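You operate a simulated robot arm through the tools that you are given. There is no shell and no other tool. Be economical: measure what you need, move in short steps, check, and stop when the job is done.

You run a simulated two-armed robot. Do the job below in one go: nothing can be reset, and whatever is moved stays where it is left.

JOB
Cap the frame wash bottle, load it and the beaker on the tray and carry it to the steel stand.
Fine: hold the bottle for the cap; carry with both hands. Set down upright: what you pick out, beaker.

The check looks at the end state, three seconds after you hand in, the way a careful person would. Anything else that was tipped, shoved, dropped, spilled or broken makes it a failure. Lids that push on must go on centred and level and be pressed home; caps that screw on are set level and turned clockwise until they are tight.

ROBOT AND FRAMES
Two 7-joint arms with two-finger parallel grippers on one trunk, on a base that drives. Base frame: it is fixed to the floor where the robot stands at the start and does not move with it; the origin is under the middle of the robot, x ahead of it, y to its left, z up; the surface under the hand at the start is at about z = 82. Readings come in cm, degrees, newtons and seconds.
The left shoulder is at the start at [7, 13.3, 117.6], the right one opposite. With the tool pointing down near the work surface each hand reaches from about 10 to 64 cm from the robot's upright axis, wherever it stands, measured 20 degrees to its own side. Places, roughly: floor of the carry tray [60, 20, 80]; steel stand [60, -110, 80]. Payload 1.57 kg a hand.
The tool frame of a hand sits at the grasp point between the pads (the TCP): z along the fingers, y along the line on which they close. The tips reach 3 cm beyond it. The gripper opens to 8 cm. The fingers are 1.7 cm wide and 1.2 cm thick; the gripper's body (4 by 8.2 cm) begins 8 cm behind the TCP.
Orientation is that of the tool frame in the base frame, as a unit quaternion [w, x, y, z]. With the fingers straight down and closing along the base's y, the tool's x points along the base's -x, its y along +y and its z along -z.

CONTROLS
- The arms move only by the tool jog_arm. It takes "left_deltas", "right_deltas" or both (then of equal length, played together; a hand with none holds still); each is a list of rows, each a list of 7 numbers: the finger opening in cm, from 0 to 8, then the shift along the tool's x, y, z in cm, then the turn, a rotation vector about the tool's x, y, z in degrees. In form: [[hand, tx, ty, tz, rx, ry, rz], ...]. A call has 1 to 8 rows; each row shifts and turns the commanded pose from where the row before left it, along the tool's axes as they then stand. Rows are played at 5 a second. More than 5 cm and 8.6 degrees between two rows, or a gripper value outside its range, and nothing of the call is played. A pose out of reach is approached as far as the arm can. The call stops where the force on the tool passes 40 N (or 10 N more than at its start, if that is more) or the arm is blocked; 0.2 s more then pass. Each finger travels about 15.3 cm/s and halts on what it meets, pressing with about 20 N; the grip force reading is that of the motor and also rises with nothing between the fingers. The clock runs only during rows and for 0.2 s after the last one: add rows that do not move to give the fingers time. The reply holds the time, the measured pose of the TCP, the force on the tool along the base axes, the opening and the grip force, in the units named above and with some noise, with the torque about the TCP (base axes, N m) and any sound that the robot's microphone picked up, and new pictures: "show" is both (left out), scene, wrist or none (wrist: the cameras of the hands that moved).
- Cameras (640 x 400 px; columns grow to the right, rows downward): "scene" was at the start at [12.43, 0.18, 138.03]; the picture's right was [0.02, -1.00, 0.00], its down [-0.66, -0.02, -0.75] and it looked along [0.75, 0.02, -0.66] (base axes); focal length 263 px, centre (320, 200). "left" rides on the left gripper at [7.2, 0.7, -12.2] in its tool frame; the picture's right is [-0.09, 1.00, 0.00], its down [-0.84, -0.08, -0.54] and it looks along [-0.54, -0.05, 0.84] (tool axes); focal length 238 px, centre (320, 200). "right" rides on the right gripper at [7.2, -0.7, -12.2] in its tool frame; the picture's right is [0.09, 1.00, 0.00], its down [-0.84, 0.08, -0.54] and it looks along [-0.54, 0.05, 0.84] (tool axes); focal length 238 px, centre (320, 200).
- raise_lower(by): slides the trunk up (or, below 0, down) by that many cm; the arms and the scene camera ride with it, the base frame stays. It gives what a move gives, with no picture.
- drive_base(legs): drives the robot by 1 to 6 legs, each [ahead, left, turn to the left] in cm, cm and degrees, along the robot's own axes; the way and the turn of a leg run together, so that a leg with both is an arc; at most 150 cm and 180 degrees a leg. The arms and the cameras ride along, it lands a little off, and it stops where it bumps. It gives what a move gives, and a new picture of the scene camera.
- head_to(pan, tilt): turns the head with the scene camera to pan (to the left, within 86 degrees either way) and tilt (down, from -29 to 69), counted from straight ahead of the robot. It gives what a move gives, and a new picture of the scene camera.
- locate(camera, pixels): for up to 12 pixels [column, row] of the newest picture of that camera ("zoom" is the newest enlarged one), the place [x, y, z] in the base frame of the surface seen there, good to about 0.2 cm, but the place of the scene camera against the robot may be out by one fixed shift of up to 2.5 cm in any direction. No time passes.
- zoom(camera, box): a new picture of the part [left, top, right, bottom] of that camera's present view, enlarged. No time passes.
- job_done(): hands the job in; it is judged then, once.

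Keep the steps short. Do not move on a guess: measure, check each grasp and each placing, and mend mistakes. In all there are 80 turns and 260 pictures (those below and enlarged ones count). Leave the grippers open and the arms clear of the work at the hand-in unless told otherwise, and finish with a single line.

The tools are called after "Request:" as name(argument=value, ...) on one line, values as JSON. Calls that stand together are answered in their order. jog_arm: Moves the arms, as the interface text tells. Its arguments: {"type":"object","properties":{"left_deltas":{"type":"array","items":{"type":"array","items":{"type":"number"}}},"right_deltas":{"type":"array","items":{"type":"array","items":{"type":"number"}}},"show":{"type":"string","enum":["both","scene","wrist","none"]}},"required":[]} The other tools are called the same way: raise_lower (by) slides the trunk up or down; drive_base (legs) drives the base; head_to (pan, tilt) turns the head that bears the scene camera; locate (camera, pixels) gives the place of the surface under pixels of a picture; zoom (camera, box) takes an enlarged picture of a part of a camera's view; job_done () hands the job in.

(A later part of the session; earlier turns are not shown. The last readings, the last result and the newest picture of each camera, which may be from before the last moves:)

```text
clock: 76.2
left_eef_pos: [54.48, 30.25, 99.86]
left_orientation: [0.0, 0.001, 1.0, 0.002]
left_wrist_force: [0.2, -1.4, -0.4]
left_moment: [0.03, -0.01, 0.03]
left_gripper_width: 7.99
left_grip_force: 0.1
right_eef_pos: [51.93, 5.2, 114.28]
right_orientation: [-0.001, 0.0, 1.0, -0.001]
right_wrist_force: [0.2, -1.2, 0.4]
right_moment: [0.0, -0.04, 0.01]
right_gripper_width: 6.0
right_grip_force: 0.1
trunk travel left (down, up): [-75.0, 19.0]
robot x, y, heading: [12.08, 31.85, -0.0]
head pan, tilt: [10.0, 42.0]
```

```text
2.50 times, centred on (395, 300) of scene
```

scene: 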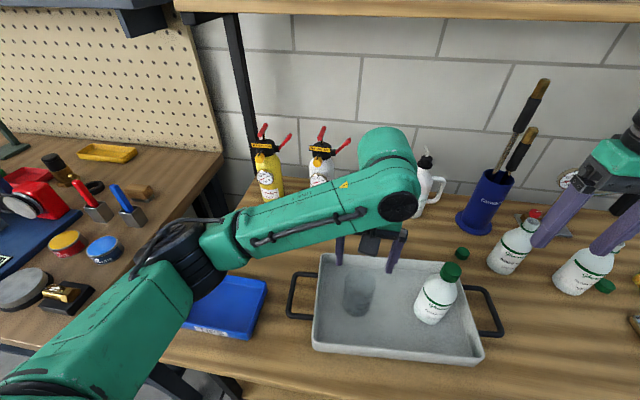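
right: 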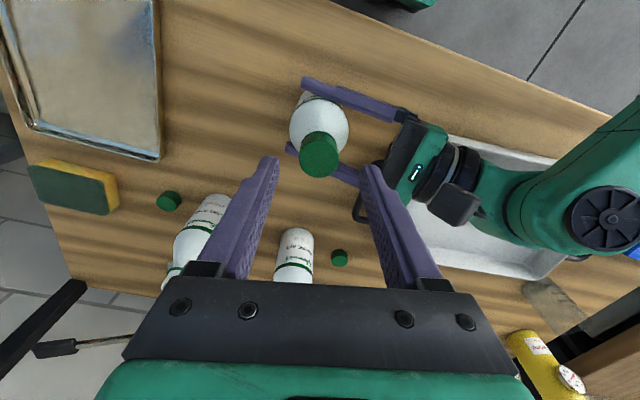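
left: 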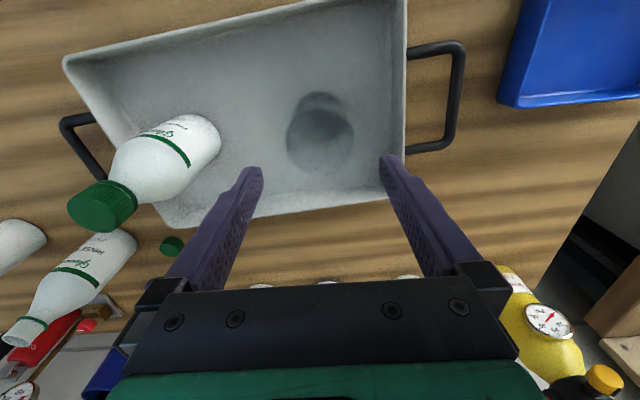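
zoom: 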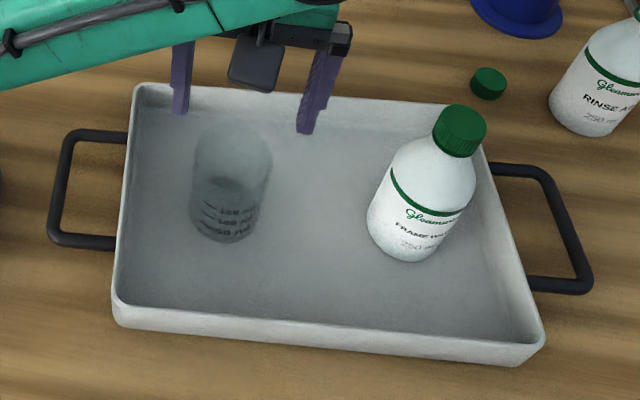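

Both stand upright on the tray. I'll measure the two handles with the left camera.

Request:
locate(camera="left", pixels=[[462, 55], [459, 80], [454, 105], [447, 130], [440, 142], [450, 46], [69, 128], [78, 145], [90, 163], [100, 175], [66, 120], [325, 150]])

Request:
zoom(camera="left", box=[390, 20, 490, 170])

Request:
zoom(camera="left", box=[50, 90, 150, 190])

```text
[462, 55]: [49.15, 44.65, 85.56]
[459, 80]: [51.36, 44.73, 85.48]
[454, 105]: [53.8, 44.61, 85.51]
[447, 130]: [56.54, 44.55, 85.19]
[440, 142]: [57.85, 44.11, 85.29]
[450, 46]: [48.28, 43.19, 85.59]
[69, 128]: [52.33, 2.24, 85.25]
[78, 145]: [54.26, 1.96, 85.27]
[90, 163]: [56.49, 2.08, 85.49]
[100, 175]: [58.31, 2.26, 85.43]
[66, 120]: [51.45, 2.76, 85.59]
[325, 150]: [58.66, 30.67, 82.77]
```

```text
2.67 times, centred on (440, 95) of left
```

zoom: 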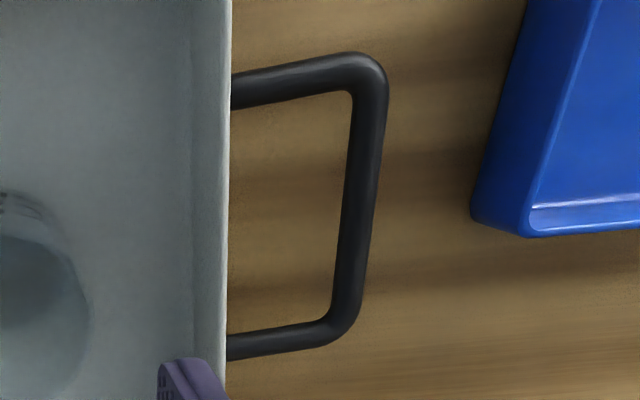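

```text
4.00 times, centred on (100, 140) of left
```

zoom: 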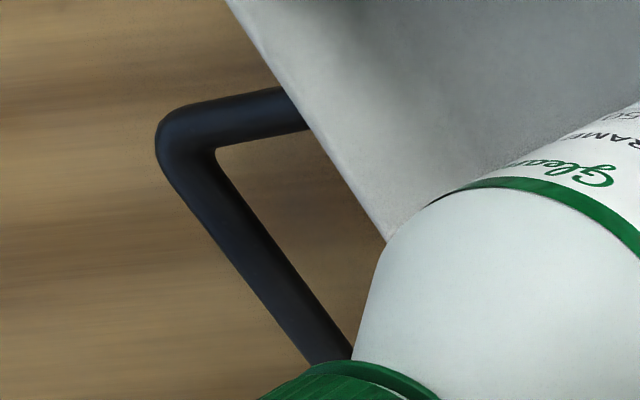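

I'll refine the bars' centre lines to get their direction.

Request:
locate(camera="left", pixels=[[458, 57.5], [450.5, 132.5], [454.2, 95], [72, 135], [95, 170], [83.5, 152.5], [404, 30], [405, 150], [75, 70], [150, 215], [262, 212], [380, 195]])

```text
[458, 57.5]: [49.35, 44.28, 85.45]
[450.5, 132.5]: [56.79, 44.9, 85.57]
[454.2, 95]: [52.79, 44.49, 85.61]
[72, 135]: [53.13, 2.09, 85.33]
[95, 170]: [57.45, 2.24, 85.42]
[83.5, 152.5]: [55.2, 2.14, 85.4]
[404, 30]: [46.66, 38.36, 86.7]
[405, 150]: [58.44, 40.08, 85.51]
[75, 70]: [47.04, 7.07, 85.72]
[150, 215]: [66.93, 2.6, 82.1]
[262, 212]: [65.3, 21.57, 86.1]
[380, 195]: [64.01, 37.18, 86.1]
```

Bars run at yaw +4.7°: left mid [53.4,44.6], right mid [56.6,2.2], top z 85.5. I'll raise the left hand, drive 8.5 cm right to centre on the tray, and look toward the stand.

Request:
jog_arm(left_deltas=[[8, 0, 1, -4, 0, 0, -4.7], [8, 0, 3, -4, 0, 0, 0], [8, 0, 4, -4, 0, 0, 0], [8, 0, 4, 0, 0, 0, 0], [8, 0, 2, 0, 0, 0, 0]], right_deltas=[[6, 0, 0, 0, 0, 0, -4.7], [6, 0, 0, 0, 0, 0, 0], [6, 0, 0, 0, 0, 0, 0], [6, 0, 0, 0, 0, 0, 0], [6, 0, 0, 0, 0, 0, 0]], show="none")

Request:
drive_base(legs=[[0, -8.5, 0]])

Request:
head_to(pan=-60, tilt=25)

```text
refused: row 3 steps farther than a row can; nothing moved
```

```text
clock: 77.3
left_eef_pos: [54.48, 21.74, 99.78]
left_orientation: [0.0, 0.0, 1.0, 0.0]
left_wrist_force: [0.7, 0.0, 0.6]
left_moment: [0.02, 0.0, 0.01]
left_gripper_width: 8.01
left_grip_force: 0.1
right_eef_pos: [52.0, -3.29, 114.42]
right_orientation: [0.001, 0.0, 1.0, -0.002]
right_wrist_force: [0.4, 0.4, -0.3]
right_moment: [0.01, 0.0, -0.02]
right_gripper_width: 5.98
right_grip_force: 0.0
trunk travel left (down, up): [-75.0, 19.0]
robot x, y, heading: [11.97, 23.43, -0.3]
head pan, tilt: [10.0, 42.0]
```

scene: 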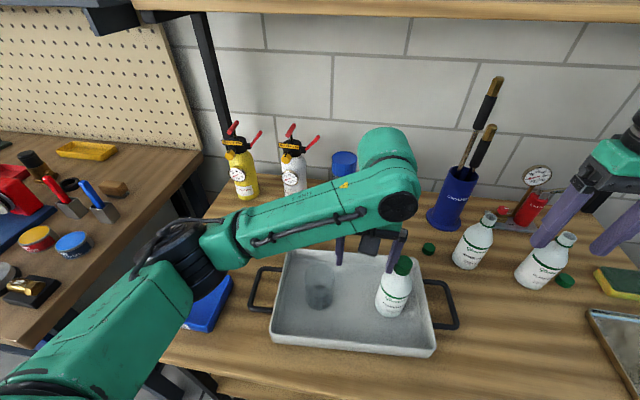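

```text
clock: 78.7
left_eef_pos: [54.56, 21.62, 99.81]
left_orientation: [0.0, 0.0, 1.0, 0.002]
left_wrist_force: [0.3, -0.7, 0.2]
left_moment: [0.0, 0.0, 0.02]
left_gripper_width: 7.96
left_grip_force: 0.1
right_eef_pos: [52.02, -3.41, 114.26]
right_orientation: [0.0, 0.0, 1.0, 0.001]
right_wrist_force: [-0.6, -0.2, 0.3]
right_moment: [0.02, 0.02, 0.02]
right_gripper_width: 6.0
right_grip_force: 0.1
trunk travel left (down, up): [-75.0, 19.0]
robot x, y, heading: [12.08, 23.54, -0.4]
head pan, tilt: [-60.0, 25.0]
```

scene: 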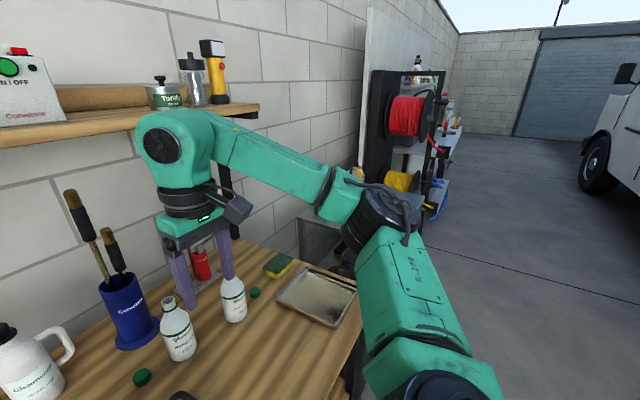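

The lift row was refused (too long a step), yet the drive went ahead; the bottle was not touched. I'll now raise the left hand straight up first.

Request:
jog_arm(left_deltas=[[8, 0, 0, -3, 0, 0, 0], [8, 0, 0, -4, 0, 0, 0], [8, 0, 0, -4, 0, 0, 0]], show="wrist")

```text
clock: 79.5
left_eef_pos: [54.35, 21.37, 110.97]
left_orientation: [0.0, 0.0, 1.0, 0.001]
left_wrist_force: [0.0, 0.5, 0.4]
left_moment: [-0.01, -0.01, 0.01]
left_gripper_width: 8.01
left_grip_force: 0.0
right_eef_pos: [51.88, -3.46, 114.36]
right_orientation: [0.001, 0.001, 1.0, 0.0]
right_wrist_force: [0.4, 0.1, 0.2]
right_moment: [0.02, 0.0, 0.03]
right_gripper_width: 6.0
right_grip_force: 0.1
trunk travel left (down, up): [-75.0, 19.0]
robot x, y, heading: [11.43, 23.38, 0.1]
head pan, tilt: [-60.0, 25.0]
```

left: 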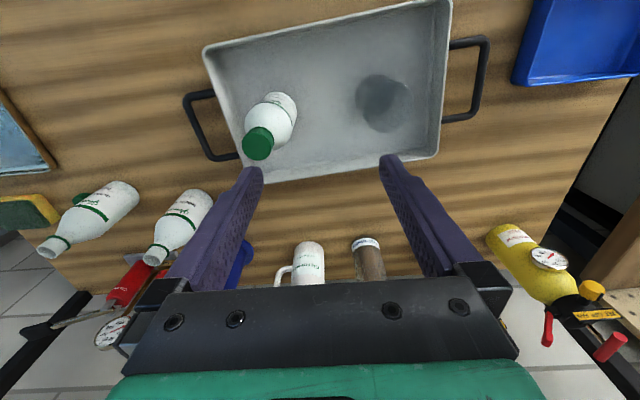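

I'll measure the way to the stand from this view.

Request:
locate(camera="scene", pixels=[[595, 190], [580, 170], [635, 210], [480, 240], [560, 300], [415, 180], [340, 240], [310, 225], [300, 250], [330, 262], [620, 370], [520, 380]])

Request:
head_to(pan=-86, tilt=25)

```text
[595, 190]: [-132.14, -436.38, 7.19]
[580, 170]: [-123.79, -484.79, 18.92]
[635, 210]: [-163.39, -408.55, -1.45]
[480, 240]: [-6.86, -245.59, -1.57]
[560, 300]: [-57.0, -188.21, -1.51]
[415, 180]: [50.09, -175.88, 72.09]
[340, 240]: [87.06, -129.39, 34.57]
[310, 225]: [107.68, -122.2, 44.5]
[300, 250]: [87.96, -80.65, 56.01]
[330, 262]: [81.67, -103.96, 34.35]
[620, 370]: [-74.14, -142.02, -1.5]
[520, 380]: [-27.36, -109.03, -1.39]
```

```text
clock: 80.4
left_eef_pos: [54.39, 21.42, 110.82]
left_orientation: [0.0, 0.0, 1.0, 0.002]
left_wrist_force: [0.0, -1.2, 0.5]
left_moment: [0.03, -0.03, 0.0]
left_gripper_width: 7.98
left_grip_force: 0.1
right_eef_pos: [52.03, -3.32, 114.24]
right_orientation: [0.0, 0.0, 1.0, 0.0]
right_wrist_force: [0.3, 0.4, -0.2]
right_moment: [0.03, -0.03, 0.0]
right_gripper_width: 5.98
right_grip_force: 0.0
trunk travel left (down, up): [-75.0, 19.0]
robot x, y, heading: [11.82, 23.35, -0.4]
head pan, tilt: [-85.9, 25.0]
```

scene: 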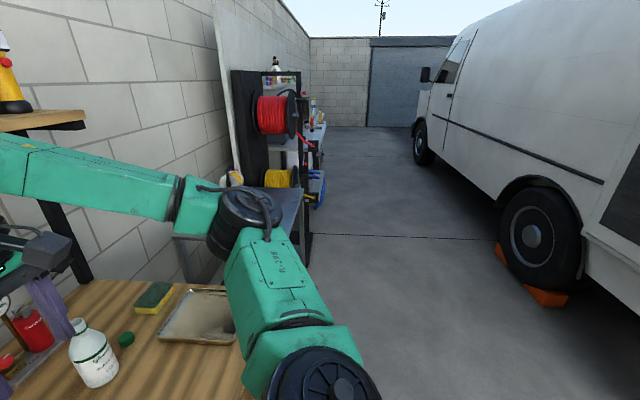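

Request:
locate(camera="scene", pixels=[[548, 300], [500, 255], [420, 330], [310, 255], [300, 200], [285, 195], [235, 178], [308, 170]])

Request:
zoom(camera="scene", box=[170, 60, 350, 290])

Request:
head_to(pan=0, tilt=45)

```text
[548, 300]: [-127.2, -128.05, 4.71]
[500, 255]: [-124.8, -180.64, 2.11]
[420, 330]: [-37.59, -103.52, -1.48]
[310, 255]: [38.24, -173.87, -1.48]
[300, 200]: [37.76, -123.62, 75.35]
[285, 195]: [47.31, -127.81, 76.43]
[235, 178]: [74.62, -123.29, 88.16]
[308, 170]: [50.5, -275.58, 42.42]
```

```text
1.74 times, centred on (260, 175) of scene
```

zoom: 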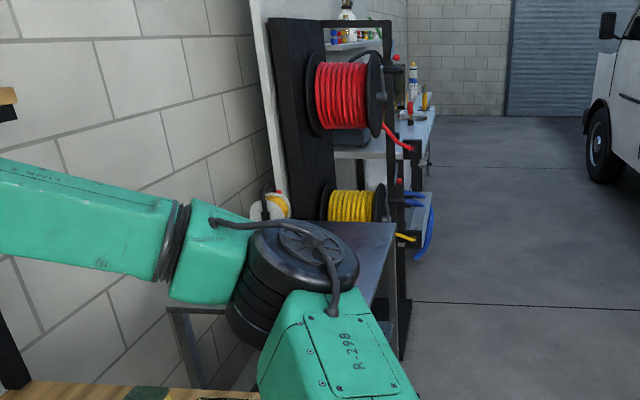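

```text
clock: 82.0
left_eef_pos: [54.35, 21.41, 110.83]
left_orientation: [0.0, 0.001, 1.0, 0.002]
left_wrist_force: [0.2, -0.1, 0.2]
left_moment: [-0.01, -0.01, 0.02]
left_gripper_width: 8.01
left_grip_force: 0.2
right_eef_pos: [51.88, -3.44, 114.34]
right_orientation: [0.0, 0.0, 1.0, 0.0]
right_wrist_force: [-0.3, -0.4, -0.1]
right_moment: [0.04, 0.02, 0.03]
right_gripper_width: 5.98
right_grip_force: 0.0
trunk travel left (down, up): [-75.0, 19.0]
robot x, y, heading: [11.94, 23.34, -0.1]
head pan, tilt: [0.0, 45.0]
```

scene: 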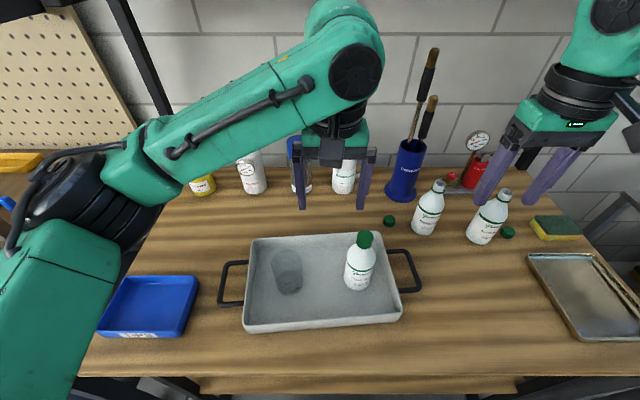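

The corridor is clear (the van's chock is at x≈-127). Next I'll move both hands above the handle bars, turned 4.7°, fingers at 4.5 cm.

Request:
jog_arm(left_deltas=[[8, 0.16, 3.87, 0.5, 0, 0, 0], [8, 0.16, 3.87, 0.5, 0, 0, 0], [8, 0.16, 3.87, 0.5, 0, 0, 0], [6, 0.16, 3.87, 0.5, 0, 0, 0], [4.5, 0.16, 3.87, 0.5, 0, 0, 0], [4.5, 0.16, 3.85, 0.5, 0, 0, -4.7], [4.5, 0, 0, 4, 0, 0, 0], [4.5, 0, 0, 4, 0, 0, 0]], right_deltas=[[6, -0.78, 0.93, 0.5, 0, 0, 0], [6, -0.78, 0.93, 0.5, 0, 0, 0], [5, -0.78, 0.93, 0.5, 0, 0, 0], [4.5, -0.78, 0.93, 0.5, 0, 0, 0], [4.5, -0.78, 0.93, 0.5, 0, 0, 0], [4.5, -0.76, 0.95, 0.5, 0, 0, -4.7], [4.5, 0, 0, 4.5, 0, 0, 0], [4.5, 0, 0, 4.5, 0, 0, 0]])

```text
clock: 83.8
left_eef_pos: [53.59, 44.95, 99.99]
left_orientation: [-0.001, -0.042, 0.999, 0.001]
left_wrist_force: [0.2, -0.1, -0.1]
left_moment: [0.02, -0.01, 0.02]
left_gripper_width: 4.51
left_grip_force: 0.1
right_eef_pos: [56.79, 2.33, 102.18]
right_orientation: [0.0, -0.04, 0.999, -0.001]
right_wrist_force: [-0.1, 0.2, 0.3]
right_moment: [0.02, 0.0, -0.03]
right_gripper_width: 4.52
right_grip_force: 0.1
trunk travel left (down, up): [-75.0, 19.0]
robot x, y, heading: [12.1, 23.66, -0.4]
head pan, tilt: [0.0, 45.0]
```

scene: 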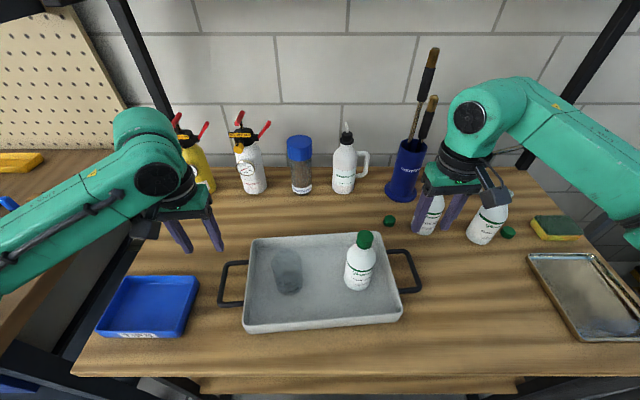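
right: 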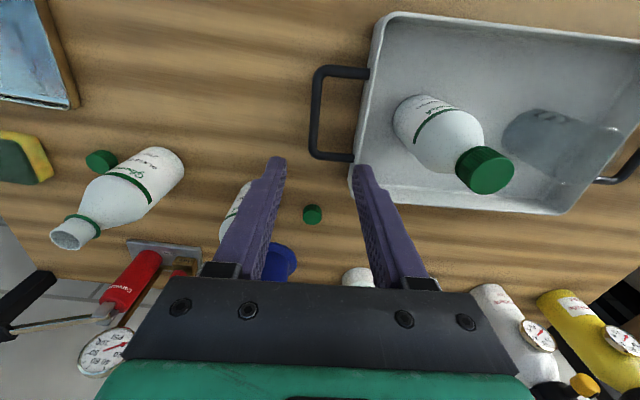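
left: 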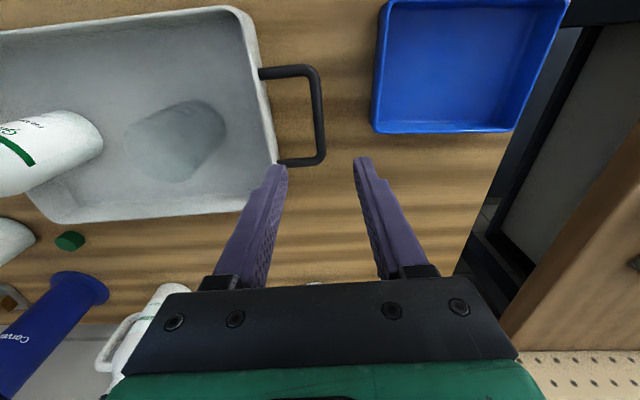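

I'll measure both bars from the wrist cameras, and the rinse bottle's distance.

Request:
locate(camera="right", pixels=[[317, 85], [315, 112], [314, 140], [313, 210], [235, 210], [245, 190], [360, 180], [440, 140]])

Request:
locate(camera="left", pixels=[[317, 85], [319, 110], [320, 140], [375, 100], [380, 130], [270, 130], [180, 150]])

Request:
locate(camera="scene", pixels=[[428, 222], [425, 235], [285, 280], [355, 275], [363, 240]])

```text
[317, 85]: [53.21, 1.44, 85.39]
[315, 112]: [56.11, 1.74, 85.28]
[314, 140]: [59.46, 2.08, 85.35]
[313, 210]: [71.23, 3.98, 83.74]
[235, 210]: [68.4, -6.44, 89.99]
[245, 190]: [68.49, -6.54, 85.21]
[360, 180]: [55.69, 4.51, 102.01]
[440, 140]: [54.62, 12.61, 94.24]
```

```text
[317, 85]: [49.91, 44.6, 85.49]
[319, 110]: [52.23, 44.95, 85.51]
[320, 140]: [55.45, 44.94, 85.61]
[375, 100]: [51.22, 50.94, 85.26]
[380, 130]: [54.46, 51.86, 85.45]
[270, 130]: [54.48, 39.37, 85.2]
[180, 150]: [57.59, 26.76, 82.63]
```

```text
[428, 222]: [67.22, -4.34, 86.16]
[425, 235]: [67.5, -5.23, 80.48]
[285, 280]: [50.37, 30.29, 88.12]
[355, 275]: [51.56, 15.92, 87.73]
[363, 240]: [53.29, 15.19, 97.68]
```

The right bar is at y≈1.75, so I'll shift the right hand -0.5 in y; the left is centred. I'll lower both until the tips are just above the bars.

Request:
jog_arm(left_deltas=[[4.5, 0.1, 0, 3.3, 0, 0, 0], [4.5, 0, 0, 3.3, 0, 0, 0], [4.5, 0, 0, 3.3, 0, 0, 0], [4.5, 0, 0, 0, 0, 0, 0]], right_deltas=[[4.5, 0.3, -0.5, 4, 0, 0, 0], [4.5, 0, 0, 4, 0, 0, 0], [4.5, 0, 0, 4, 0, 0, 0], [4.5, 0, 0, 0, 0, 0, 0]], show="wrist")

Request:
zoom(camera="right", box=[220, 70, 420, 270])

Request:
zoom(camera="left", box=[220, 70, 420, 270])

```text
clock: 84.8
left_eef_pos: [53.4, 44.8, 90.23]
left_orientation: [0.0, -0.041, 0.999, 0.002]
left_wrist_force: [0.2, -0.4, 0.3]
left_moment: [0.01, 0.03, -0.01]
left_gripper_width: 4.5
left_grip_force: 0.0
right_eef_pos: [56.15, 1.74, 90.32]
right_orientation: [0.0, -0.041, 0.999, 0.0]
right_wrist_force: [-0.7, 0.9, -0.2]
right_moment: [-0.02, 0.02, 0.0]
right_gripper_width: 4.5
right_grip_force: 0.1
trunk travel left (down, up): [-75.0, 19.0]
robot x, y, heading: [12.02, 23.45, -0.1]
head pan, tilt: [0.0, 45.0]
```

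right: 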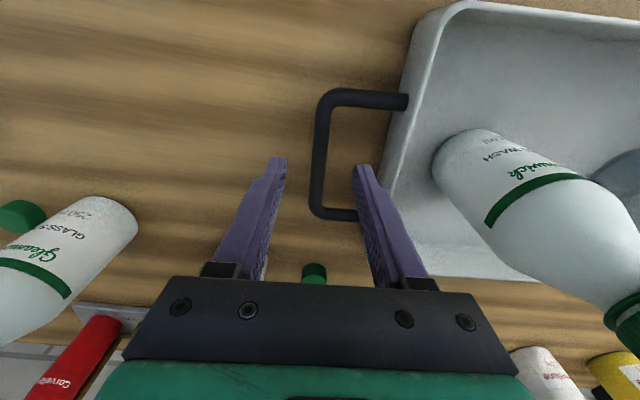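
left: 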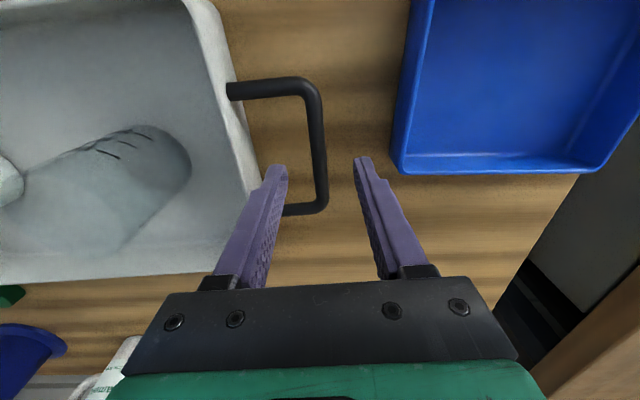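

```text
2.00 times, centred on (320, 170) of right
```

zoom: 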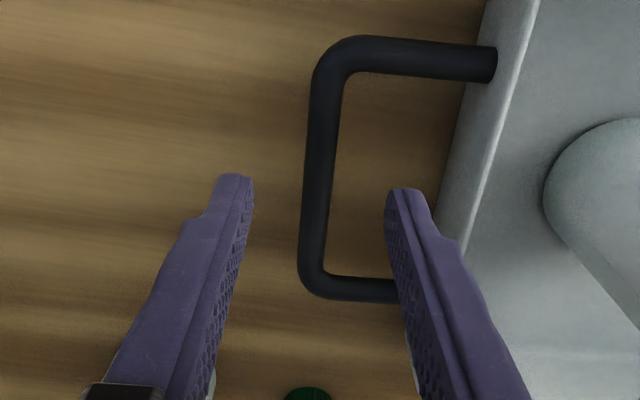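

```text
2.00 times, centred on (320, 170) of left
```

zoom: 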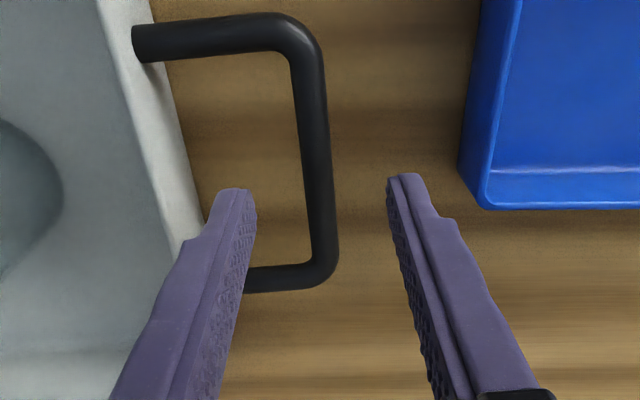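

Both fingers straddle the bars with room to the tray walls. I'll lower 4.6 cm to z≈85.7.

Request:
jog_arm(left_deltas=[[4.5, 0, 0, 1.5, 0, 0, 0], [4.5, 0, 0, 1.5, 0, 0, 0], [4.5, 0, 0, 1.5, 0, 0, 0], [4.5, 0, 0, 0, 0, 0, 0]], right_deltas=[[4.5, -0.15, 0, 1.5, 0, 0, 0], [4.5, 0, 0, 1.5, 0, 0, 0], [4.5, 0, 0, 1.6, 0, 0, 0], [4.5, 0, 0, 0, 0, 0, 0]], show="wrist")

```text
clock: 85.8
left_eef_pos: [53.43, 44.8, 85.43]
left_orientation: [0.0, -0.041, 0.999, 0.001]
left_wrist_force: [0.4, 0.0, -0.3]
left_moment: [0.02, 0.0, 0.04]
left_gripper_width: 4.47
left_grip_force: 0.0
right_eef_pos: [56.56, 1.75, 85.64]
right_orientation: [0.0, -0.041, 0.999, 0.0]
right_wrist_force: [-0.2, 0.4, -0.2]
right_moment: [-0.03, -0.01, -0.02]
right_gripper_width: 4.51
right_grip_force: 0.0
trunk travel left (down, up): [-75.0, 19.0]
robot x, y, heading: [12.16, 23.46, -0.1]
head pan, tilt: [0.0, 45.0]
```

right: 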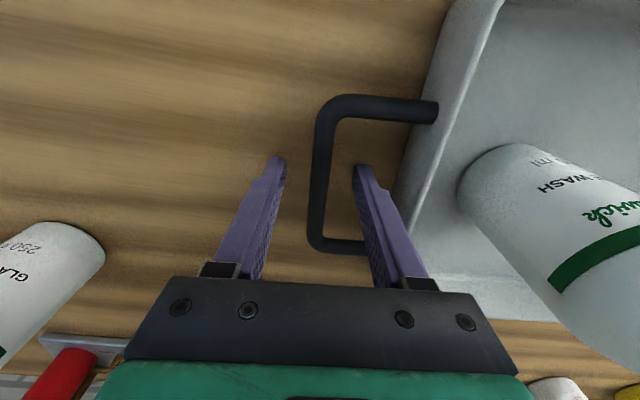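
left: 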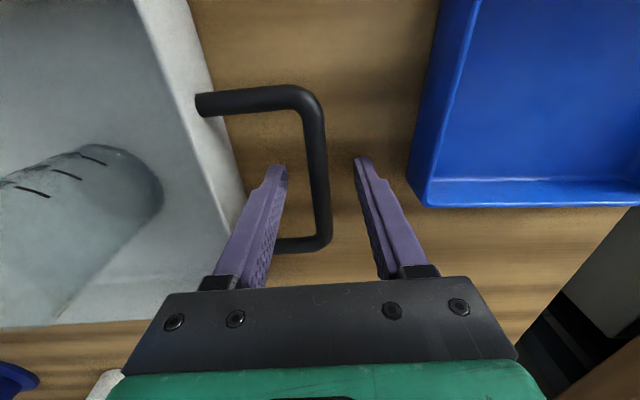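

Both bars are between the pads. I'll close both gently together.

Request:
jog_arm(left_deltas=[[3, 0, 0, 0, 0, 0, 0], [2, 0, 0, 0, 0, 0, 0], [1.4, 0, 0, 0, 0, 0, 0], [0.8, 0, 0, 0, 0, 0, 0], [0, 0, 0, 0, 0, 0, 0], [0, 0, 0, 0, 0, 0, 0]], right_deltas=[[3, 0, 0, 0, 0, 0, 0], [2, 0, 0, 0, 0, 0, 0], [1.4, 0, 0, 0, 0, 0, 0], [0.8, 0, 0, 0, 0, 0, 0], [0, 0, 0, 0, 0, 0, 0], [0, 0, 0, 0, 0, 0, 0]])

```text
clock: 87.2
left_eef_pos: [53.44, 44.68, 85.35]
left_orientation: [0.001, -0.042, 0.999, 0.001]
left_wrist_force: [1.2, -8.2, 0.3]
left_moment: [0.0, -0.11, 0.22]
left_gripper_width: 1.16
left_grip_force: 20.1
right_eef_pos: [56.53, 1.78, 85.75]
right_orientation: [0.0, -0.041, 0.999, 0.002]
right_wrist_force: [-1.7, 7.2, 0.6]
right_moment: [0.1, -0.05, 0.19]
right_gripper_width: 1.17
right_grip_force: 20.5
trunk travel left (down, up): [-75.0, 19.0]
robot x, y, heading: [12.3, 23.14, -0.1]
head pan, tilt: [0.0, 45.0]
```

scene: 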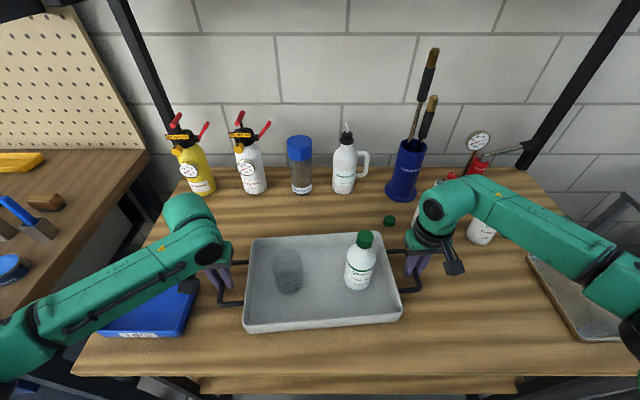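
right: 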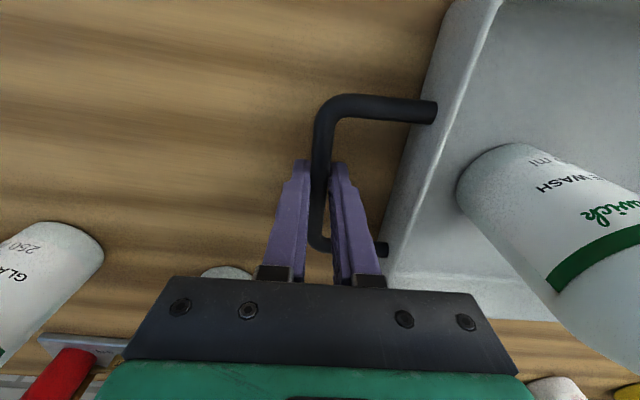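
left: 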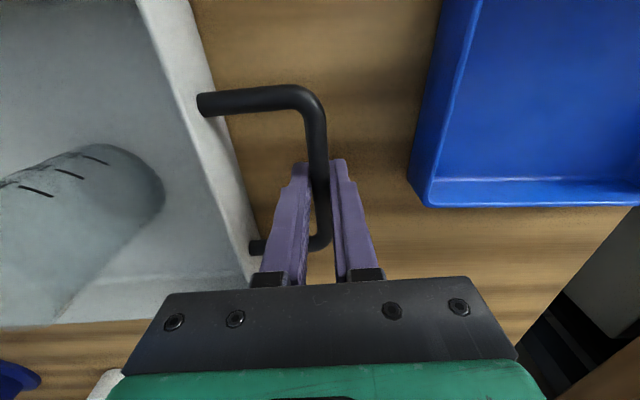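

Both hold at 1.16 cm. They pull apart by about 8 N, so I'll ease them 0.1 inward, then lift 1.5 cm with the trunk as a test.

Request:
jog_arm(left_deltas=[[0, 0, -0.12, 0, 0, 0, 0], [0, 0, 0, 0, 0, 0, 0]], right_deltas=[[0, 0, 0.12, 0, 0, 0, 0], [0, 0, 0, 0, 0, 0, 0]], show="none")

Request:
raise_lower(by=1.5)

Request:
zoom(camera="scene", box=[200, 190, 450, 350])

```text
clock: 87.8
left_eef_pos: [53.46, 44.69, 85.39]
left_orientation: [0.0, -0.04, 0.999, 0.002]
left_wrist_force: [1.7, -4.5, 0.6]
left_moment: [-0.04, -0.05, 0.16]
left_gripper_width: 1.18
left_grip_force: 20.0
right_eef_pos: [56.48, 1.78, 85.72]
right_orientation: [0.0, -0.042, 0.999, 0.0]
right_wrist_force: [-3.1, 2.5, 0.1]
right_moment: [0.02, -0.07, 0.24]
right_gripper_width: 1.14
right_grip_force: 19.8
trunk travel left (down, up): [-75.0, 19.0]
robot x, y, heading: [12.05, 23.32, -0.3]
head pan, tilt: [0.0, 45.0]
```

```text
clock: 88.5
left_eef_pos: [53.52, 44.8, 86.87]
left_orientation: [-0.002, -0.042, 0.999, 0.001]
left_wrist_force: [1.1, -2.0, -3.0]
left_moment: [0.02, -0.12, 0.23]
left_gripper_width: 1.15
left_grip_force: 20.4
right_eef_pos: [56.54, 1.82, 87.29]
right_orientation: [-0.001, -0.041, 0.999, 0.0]
right_wrist_force: [-0.6, 0.8, -4.2]
right_moment: [0.02, 0.12, 0.23]
right_gripper_width: 1.14
right_grip_force: 19.5
trunk travel left (down, up): [-76.5, 17.5]
robot x, y, heading: [12.26, 23.51, -0.1]
head pan, tilt: [0.0, 45.0]
```

```text
2.50 times, centred on (325, 270) of scene
```

zoom: 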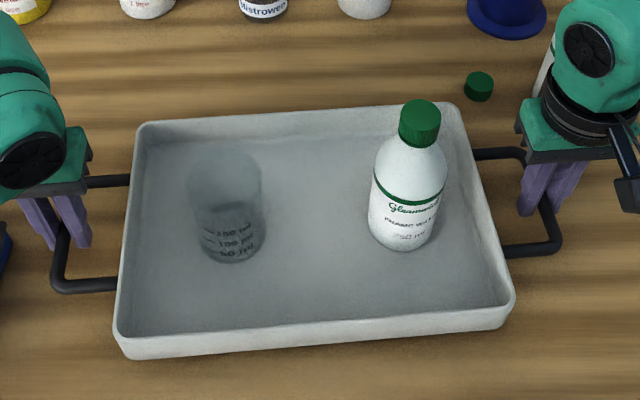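

The tray is up, with load about 3 and 4 N per hand. I'll raise 6 cm more and check level.

Request:
raise_lower(by=6)

Request:
zoom(camera="scene", box=[200, 190, 450, 350])

Request:
locate(camera="zoom", pixels=[[145, 127], [450, 108], [510, 305], [125, 345], [300, 118], [330, 330], [320, 300], [320, 160]])

```text
clock: 89.5
left_eef_pos: [53.48, 44.67, 92.88]
left_orientation: [-0.001, -0.041, 0.999, 0.001]
left_wrist_force: [0.3, 0.3, -2.7]
left_moment: [0.03, -0.08, 0.19]
left_gripper_width: 1.15
left_grip_force: 20.1
right_eef_pos: [56.67, 1.8, 93.16]
right_orientation: [0.0, -0.042, 0.999, 0.0]
right_wrist_force: [-0.7, -1.3, -4.4]
right_moment: [-0.02, 0.1, 0.19]
right_gripper_width: 1.15
right_grip_force: 19.8
trunk travel left (down, up): [-82.5, 11.5]
robot x, y, heading: [11.92, 23.52, 0.1]
head pan, tilt: [0.0, 45.0]
```

```text
2.50 times, centred on (325, 270) of scene
```

zoom: 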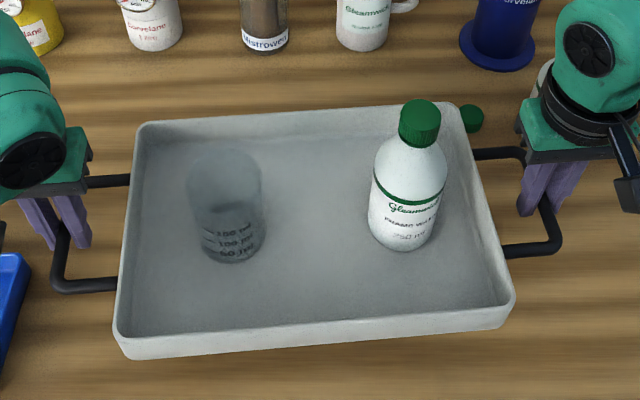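

```text
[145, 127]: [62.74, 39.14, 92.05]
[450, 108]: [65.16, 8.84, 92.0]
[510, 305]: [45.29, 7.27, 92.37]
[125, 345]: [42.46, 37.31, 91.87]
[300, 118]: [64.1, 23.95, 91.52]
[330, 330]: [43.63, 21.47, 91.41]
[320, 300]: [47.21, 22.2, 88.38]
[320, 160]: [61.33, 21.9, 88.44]
```

Level all round. I'll back away from the table in a short leg first and check the load.

Request:
drive_base(legs=[[-12, 0, 0]])

Request:
zoom(camera="scene", box=[200, 190, 450, 350])

```text
clock: 90.7
left_eef_pos: [41.9, 44.63, 92.87]
left_orientation: [-0.002, -0.04, 0.999, 0.002]
left_wrist_force: [0.3, 3.5, -3.5]
left_moment: [0.04, 0.05, 0.22]
left_gripper_width: 1.17
left_grip_force: 19.7
right_eef_pos: [44.89, 1.63, 93.16]
right_orientation: [0.0, -0.04, 0.999, 0.0]
right_wrist_force: [-0.8, -4.4, -4.9]
right_moment: [-0.01, -0.05, 0.22]
right_gripper_width: 1.16
right_grip_force: 19.6
trunk travel left (down, up): [-82.5, 11.5]
robot x, y, heading: [0.11, 23.28, -0.3]
head pan, tilt: [0.0, 45.0]
```

scene: 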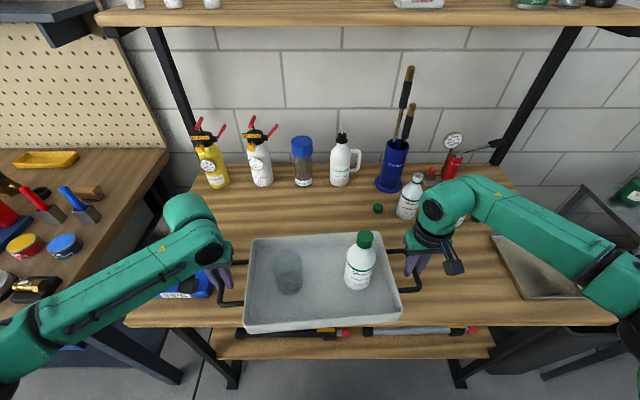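

```text
2.50 times, centred on (325, 270) of scene
```

zoom: 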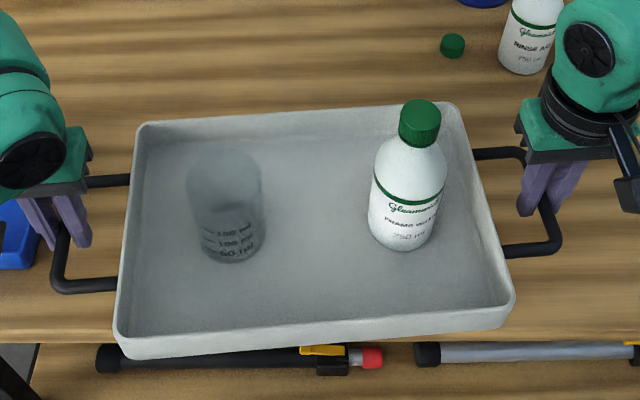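

Nothing shifted. I'll back up 38 cm more, clear of the table, and look again.

Request:
drive_base(legs=[[-38, 0, 0], [0, -60, 0]])

Request:
head_to(pan=-40, tilt=30)

```text
clock: 96.1
left_eef_pos: [3.88, -15.48, 92.86]
left_orientation: [-0.001, -0.037, 0.999, 0.002]
left_wrist_force: [1.3, 0.0, -3.3]
left_moment: [-0.01, 0.0, 0.2]
left_gripper_width: 1.16
left_grip_force: 19.6
right_eef_pos: [6.69, -58.42, 93.24]
right_orientation: [-0.001, -0.037, 0.999, -0.002]
right_wrist_force: [-0.7, -0.2, -4.0]
right_moment: [0.02, 0.05, 0.24]
right_gripper_width: 1.15
right_grip_force: 20.5
trunk travel left (down, up): [-82.5, 11.5]
robot x, y, heading: [-37.83, -36.74, -0.8]
head pan, tilt: [0.0, 45.0]
```

scene: 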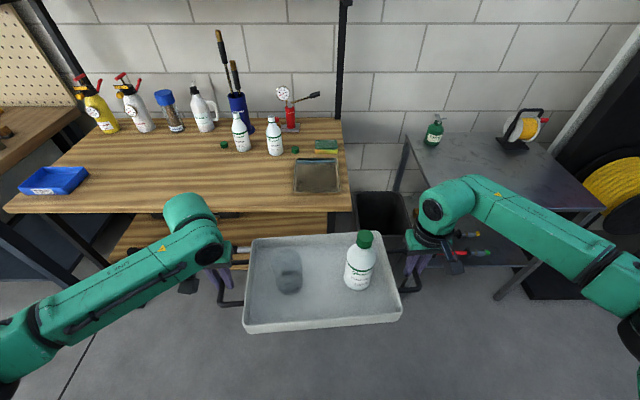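

```text
clock: 97.2
left_eef_pos: [3.82, -15.5, 92.8]
left_orientation: [-0.002, -0.038, 0.999, 0.002]
left_wrist_force: [1.4, -0.4, -3.6]
left_moment: [0.04, 0.01, 0.22]
left_gripper_width: 1.18
left_grip_force: 19.9
right_eef_pos: [6.6, -58.44, 93.09]
right_orientation: [-0.001, -0.037, 0.999, 0.0]
right_wrist_force: [-0.6, 0.1, -4.1]
right_moment: [0.0, 0.01, 0.23]
right_gripper_width: 1.16
right_grip_force: 20.7
trunk travel left (down, up): [-82.5, 11.5]
robot x, y, heading: [-38.02, -36.21, -0.5]
head pan, tilt: [-40.0, 30.0]
```

scene: 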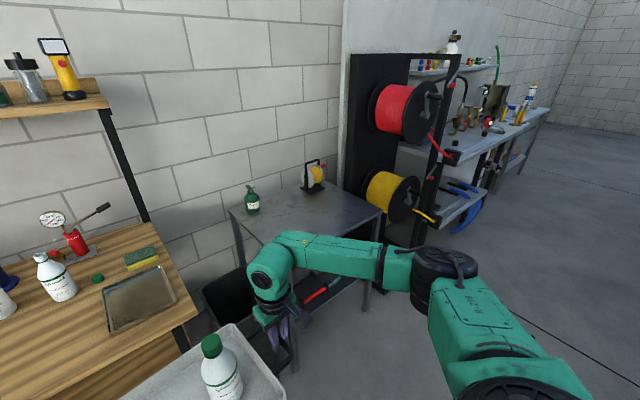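

I can see the stand: a green bottle at its back left and a small reel at the back. I'll measure corners and those objects.

Request:
locate(camera="scene", pixels=[[232, 208], [262, 240], [382, 212], [330, 192], [252, 210], [252, 192], [310, 190], [318, 168], [328, 188], [400, 240], [290, 210], [340, 232]])

Request:
zoom(camera="scene", box=[210, 140, 450, 300])

```text
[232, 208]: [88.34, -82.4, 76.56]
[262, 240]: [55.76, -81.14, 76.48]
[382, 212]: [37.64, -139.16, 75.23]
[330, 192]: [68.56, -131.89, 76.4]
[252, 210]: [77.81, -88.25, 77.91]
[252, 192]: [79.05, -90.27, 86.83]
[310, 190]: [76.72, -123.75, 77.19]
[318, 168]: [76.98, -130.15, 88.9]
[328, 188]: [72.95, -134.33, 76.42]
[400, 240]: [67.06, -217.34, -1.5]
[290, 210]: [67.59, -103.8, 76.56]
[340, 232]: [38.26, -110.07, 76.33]
```

```text
2.50 times, centred on (330, 220) of scene
```

zoom: 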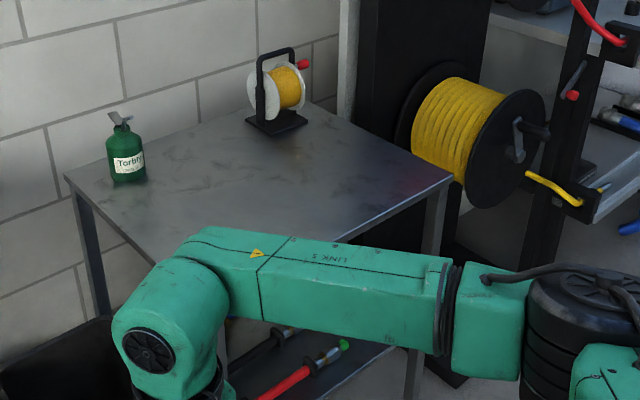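

Stand top is about z 78.2, x 39–89, y -140 to -81; the small items start at x≈73. The target tray centre is [55,-110]. I'll check the hose rack against my right elbow.

Request:
locate(camera="scene", pixels=[[435, 219], [415, 210], [440, 265], [468, 215], [445, 155], [440, 300], [410, 262], [370, 255], [450, 210], [430, 245], [475, 275], [432, 120]])

```text
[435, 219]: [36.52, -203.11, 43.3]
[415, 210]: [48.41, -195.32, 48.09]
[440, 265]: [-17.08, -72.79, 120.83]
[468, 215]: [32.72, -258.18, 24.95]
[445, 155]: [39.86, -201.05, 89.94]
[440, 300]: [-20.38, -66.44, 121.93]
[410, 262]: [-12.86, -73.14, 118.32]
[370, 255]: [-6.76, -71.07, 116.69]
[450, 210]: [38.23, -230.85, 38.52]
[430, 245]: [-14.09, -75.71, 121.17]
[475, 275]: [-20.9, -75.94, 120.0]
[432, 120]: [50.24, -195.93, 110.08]
```

The rack is far away (y≈-195). I'll drive 73 cm right with a small heading correction, then look.

Request:
drive_base(legs=[[0, -73, 0.6]])

Request:
head_to(pan=0, tilt=42)

```text
clock: 101.2
left_eef_pos: [3.45, -88.76, 92.79]
left_orientation: [-0.001, -0.047, 0.999, 0.002]
left_wrist_force: [0.5, 0.0, -2.9]
left_moment: [0.03, 0.0, 0.22]
left_gripper_width: 1.16
left_grip_force: 20.0
right_eef_pos: [7.11, -131.63, 93.06]
right_orientation: [-0.001, -0.046, 0.999, -0.001]
right_wrist_force: [-0.6, 0.1, -3.7]
right_moment: [0.0, 0.04, 0.23]
right_gripper_width: 1.16
right_grip_force: 20.3
trunk travel left (down, up): [-82.5, 11.5]
robot x, y, heading: [-38.06, -110.6, 0.6]
head pan, tilt: [-40.0, 30.0]
```

scene: 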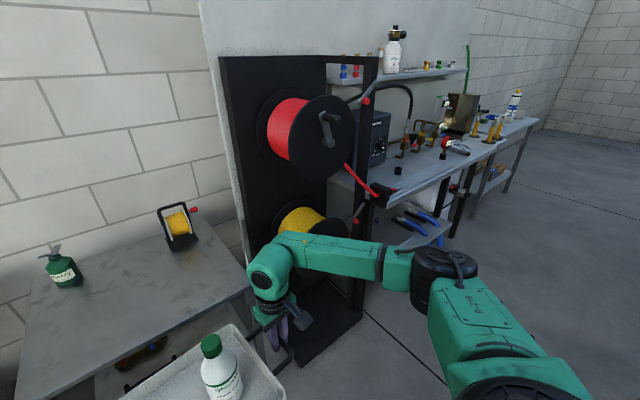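

```text
clock: 102.2
left_eef_pos: [3.62, -88.67, 92.88]
left_orientation: [-0.002, -0.046, 0.999, 0.002]
left_wrist_force: [0.8, -0.9, -2.9]
left_moment: [-0.01, -0.04, 0.2]
left_gripper_width: 1.15
left_grip_force: 20.2
right_eef_pos: [7.08, -131.61, 93.14]
right_orientation: [-0.001, -0.046, 0.999, 0.0]
right_wrist_force: [0.1, 0.1, -3.6]
right_moment: [0.03, 0.07, 0.19]
right_gripper_width: 1.17
right_grip_force: 19.9
trunk travel left (down, up): [-82.5, 11.5]
robot x, y, heading: [-37.96, -110.76, 0.3]
head pan, tilt: [0.0, 42.0]
```

scene: 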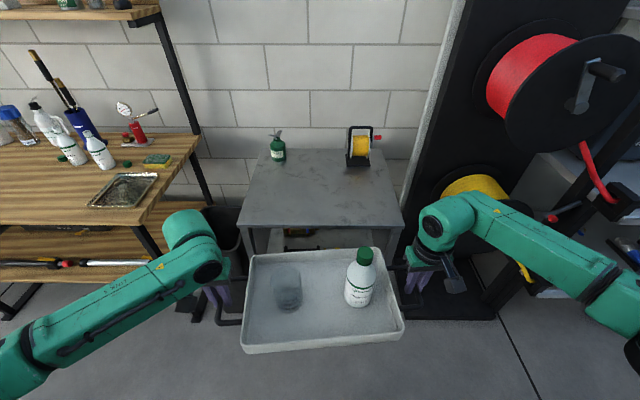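

The rack with reels stands close to the stand's right. I'll measure it before going forward.

Request:
locate(camera="scene", pixels=[[425, 190], [440, 120], [455, 185], [490, 180], [450, 60], [540, 160], [500, 80], [455, 305], [490, 310], [402, 222], [240, 222], [395, 165]])

Request:
zoom(camera="scene", box=[220, 110, 580, 335])

```text
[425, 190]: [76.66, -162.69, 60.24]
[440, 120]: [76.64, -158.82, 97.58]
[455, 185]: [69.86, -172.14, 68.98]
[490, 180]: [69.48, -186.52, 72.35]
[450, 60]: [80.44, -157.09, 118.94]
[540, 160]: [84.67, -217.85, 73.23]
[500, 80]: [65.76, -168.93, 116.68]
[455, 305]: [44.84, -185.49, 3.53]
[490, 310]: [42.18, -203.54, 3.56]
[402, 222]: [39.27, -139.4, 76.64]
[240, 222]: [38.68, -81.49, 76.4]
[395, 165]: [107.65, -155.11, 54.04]
```

```text
1.78 times, centred on (400, 222) of scene
5 turns are left
```

zoom: 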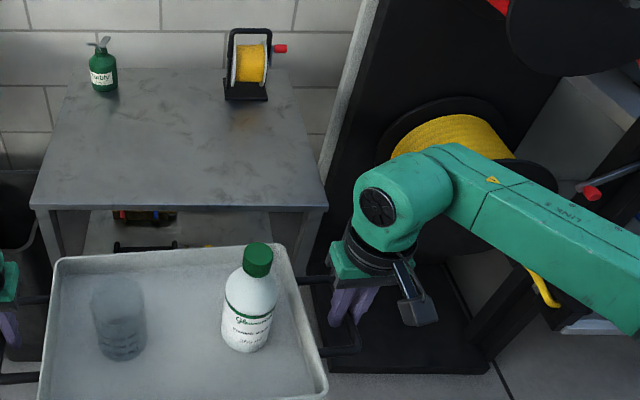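

Few turns are left, so I'll go in measured batches: drive 48.5 cm ahead, lower 9 cm (still about 1.5 cm above the stand), and look.

Request:
drive_base(legs=[[48.5, 0, 0]])

Request:
raise_lower(by=-9)

Request:
head_to(pan=0, tilt=46)

Request:
locate(camera="scene", pixels=[[200, 200], [440, 200], [200, 345], [440, 345], [330, 215], [280, 215], [440, 240], [410, 320], [250, 340], [320, 320], [320, 180], [230, 330]])

```text
clock: 105.1
left_eef_pos: [51.55, -88.43, 92.95]
left_orientation: [0.0, -0.047, 0.999, 0.002]
left_wrist_force: [-0.3, -0.1, -3.5]
left_moment: [-0.02, 0.02, 0.2]
left_gripper_width: 1.16
left_grip_force: 20.3
right_eef_pos: [54.97, -131.3, 93.28]
right_orientation: [0.0, -0.046, 0.999, 0.0]
right_wrist_force: [-1.2, -0.3, -4.3]
right_moment: [0.0, -0.05, 0.21]
right_gripper_width: 1.16
right_grip_force: 20.5
trunk travel left (down, up): [-82.5, 11.5]
robot x, y, heading: [10.47, -110.52, 0.5]
head pan, tilt: [0.0, 42.0]
```

scene: 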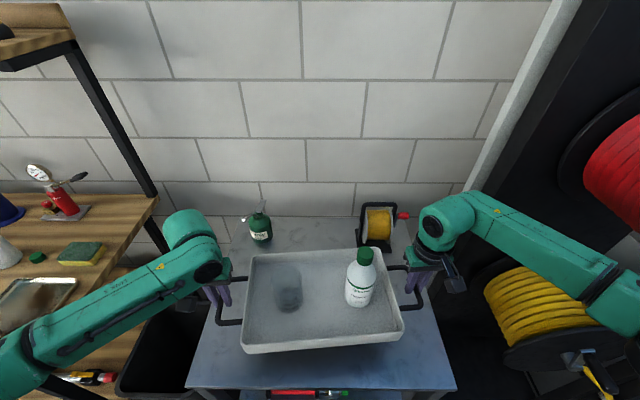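

```text
clock: 106.3
left_eef_pos: [51.68, -88.54, 83.93]
left_orientation: [-0.001, -0.046, 0.999, 0.002]
left_wrist_force: [1.2, -0.6, -3.9]
left_moment: [0.01, -0.09, 0.2]
left_gripper_width: 1.16
left_grip_force: 19.8
right_eef_pos: [55.17, -131.32, 84.17]
right_orientation: [0.0, -0.045, 0.999, 0.0]
right_wrist_force: [-1.1, -0.1, -3.5]
right_moment: [-0.02, 0.06, 0.17]
right_gripper_width: 1.15
right_grip_force: 19.3
trunk travel left (down, up): [-73.5, 20.5]
robot x, y, heading: [10.36, -110.3, 0.5]
head pan, tilt: [0.0, 42.0]
```

```text
clock: 107.0
left_eef_pos: [51.59, -88.31, 83.91]
left_orientation: [-0.001, -0.046, 0.999, 0.002]
left_wrist_force: [1.1, -0.1, -3.7]
left_moment: [-0.01, -0.14, 0.21]
left_gripper_width: 1.14
left_grip_force: 19.6
right_eef_pos: [55.2, -131.32, 84.17]
right_orientation: [0.0, -0.046, 0.999, 0.001]
right_wrist_force: [-0.3, -0.7, -4.4]
right_moment: [-0.03, 0.11, 0.18]
right_gripper_width: 1.14
right_grip_force: 20.0
trunk travel left (down, up): [-73.5, 20.5]
robot x, y, heading: [9.98, -110.34, 0.5]
head pan, tilt: [0.0, 46.0]
```

scene: 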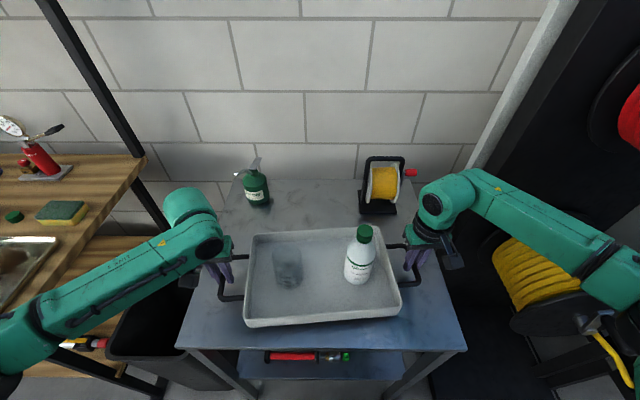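

```text
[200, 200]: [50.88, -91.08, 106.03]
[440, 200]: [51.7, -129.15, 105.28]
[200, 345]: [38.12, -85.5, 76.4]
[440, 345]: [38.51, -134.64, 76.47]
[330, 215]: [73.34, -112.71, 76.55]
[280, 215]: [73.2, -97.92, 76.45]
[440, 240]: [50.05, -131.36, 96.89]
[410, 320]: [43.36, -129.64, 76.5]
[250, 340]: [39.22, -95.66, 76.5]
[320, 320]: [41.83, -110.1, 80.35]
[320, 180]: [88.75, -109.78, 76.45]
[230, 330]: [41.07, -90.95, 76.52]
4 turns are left
```

The tray is fully over the stand, clear of the bottle and reel. I'll lower the last 2.5 cm in shrinking steps and read the force.

Request:
raise_lower(by=-2.2)

Request:
raise_lower(by=-0.3)

Request:
raise_lower(by=-0.2)

Request:
zoom(camera="scene", box=[190, 180, 460, 360])

```text
clock: 107.7
left_eef_pos: [51.71, -88.49, 81.72]
left_orientation: [0.0, -0.047, 0.999, 0.003]
left_wrist_force: [0.2, 0.4, -4.3]
left_moment: [-0.01, -0.04, 0.18]
left_gripper_width: 1.14
left_grip_force: 20.3
right_eef_pos: [55.12, -131.3, 81.98]
right_orientation: [0.0, -0.045, 0.999, 0.0]
right_wrist_force: [-1.9, -0.1, -4.5]
right_moment: [0.0, 0.08, 0.23]
right_gripper_width: 1.16
right_grip_force: 19.5
trunk travel left (down, up): [-71.3, 22.7]
robot x, y, heading: [10.26, -110.26, 0.4]
head pan, tilt: [0.0, 46.0]
```

```text
clock: 108.2
left_eef_pos: [51.62, -88.39, 81.53]
left_orientation: [0.0, -0.047, 0.999, 0.001]
left_wrist_force: [1.6, 0.3, 2.3]
left_moment: [-0.05, 0.39, 0.2]
left_gripper_width: 1.15
left_grip_force: 20.9
right_eef_pos: [55.14, -131.26, 81.78]
right_orientation: [0.0, -0.046, 0.999, -0.001]
right_wrist_force: [0.4, 0.3, 3.1]
right_moment: [-0.06, 0.49, 0.24]
right_gripper_width: 1.15
right_grip_force: 20.2
trunk travel left (down, up): [-71.0, 23.0]
robot x, y, heading: [10.18, -110.26, 0.7]
head pan, tilt: [0.0, 46.0]
```

```text
clock: 108.7
left_eef_pos: [51.63, -88.4, 81.44]
left_orientation: [0.003, -0.047, 0.999, 0.003]
left_wrist_force: [6.1, 1.0, 12.4]
left_moment: [0.05, 0.01, 0.14]
left_gripper_width: 1.15
left_grip_force: 19.9
right_eef_pos: [55.06, -131.24, 81.69]
right_orientation: [0.003, -0.045, 0.999, 0.0]
right_wrist_force: [5.0, -1.5, 14.3]
right_moment: [0.0, 0.07, 0.25]
right_gripper_width: 1.17
right_grip_force: 19.9
trunk travel left (down, up): [-70.8, 23.2]
robot x, y, heading: [10.33, -110.18, 0.6]
head pan, tilt: [0.0, 46.0]
```

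```text
2.22 times, centred on (325, 270) of scene
3 turns are left
```

zoom: 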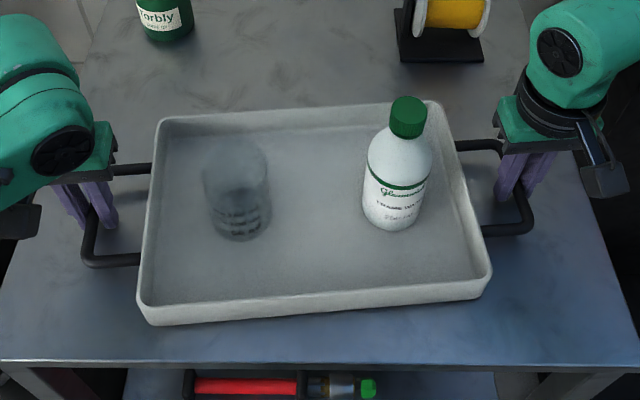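

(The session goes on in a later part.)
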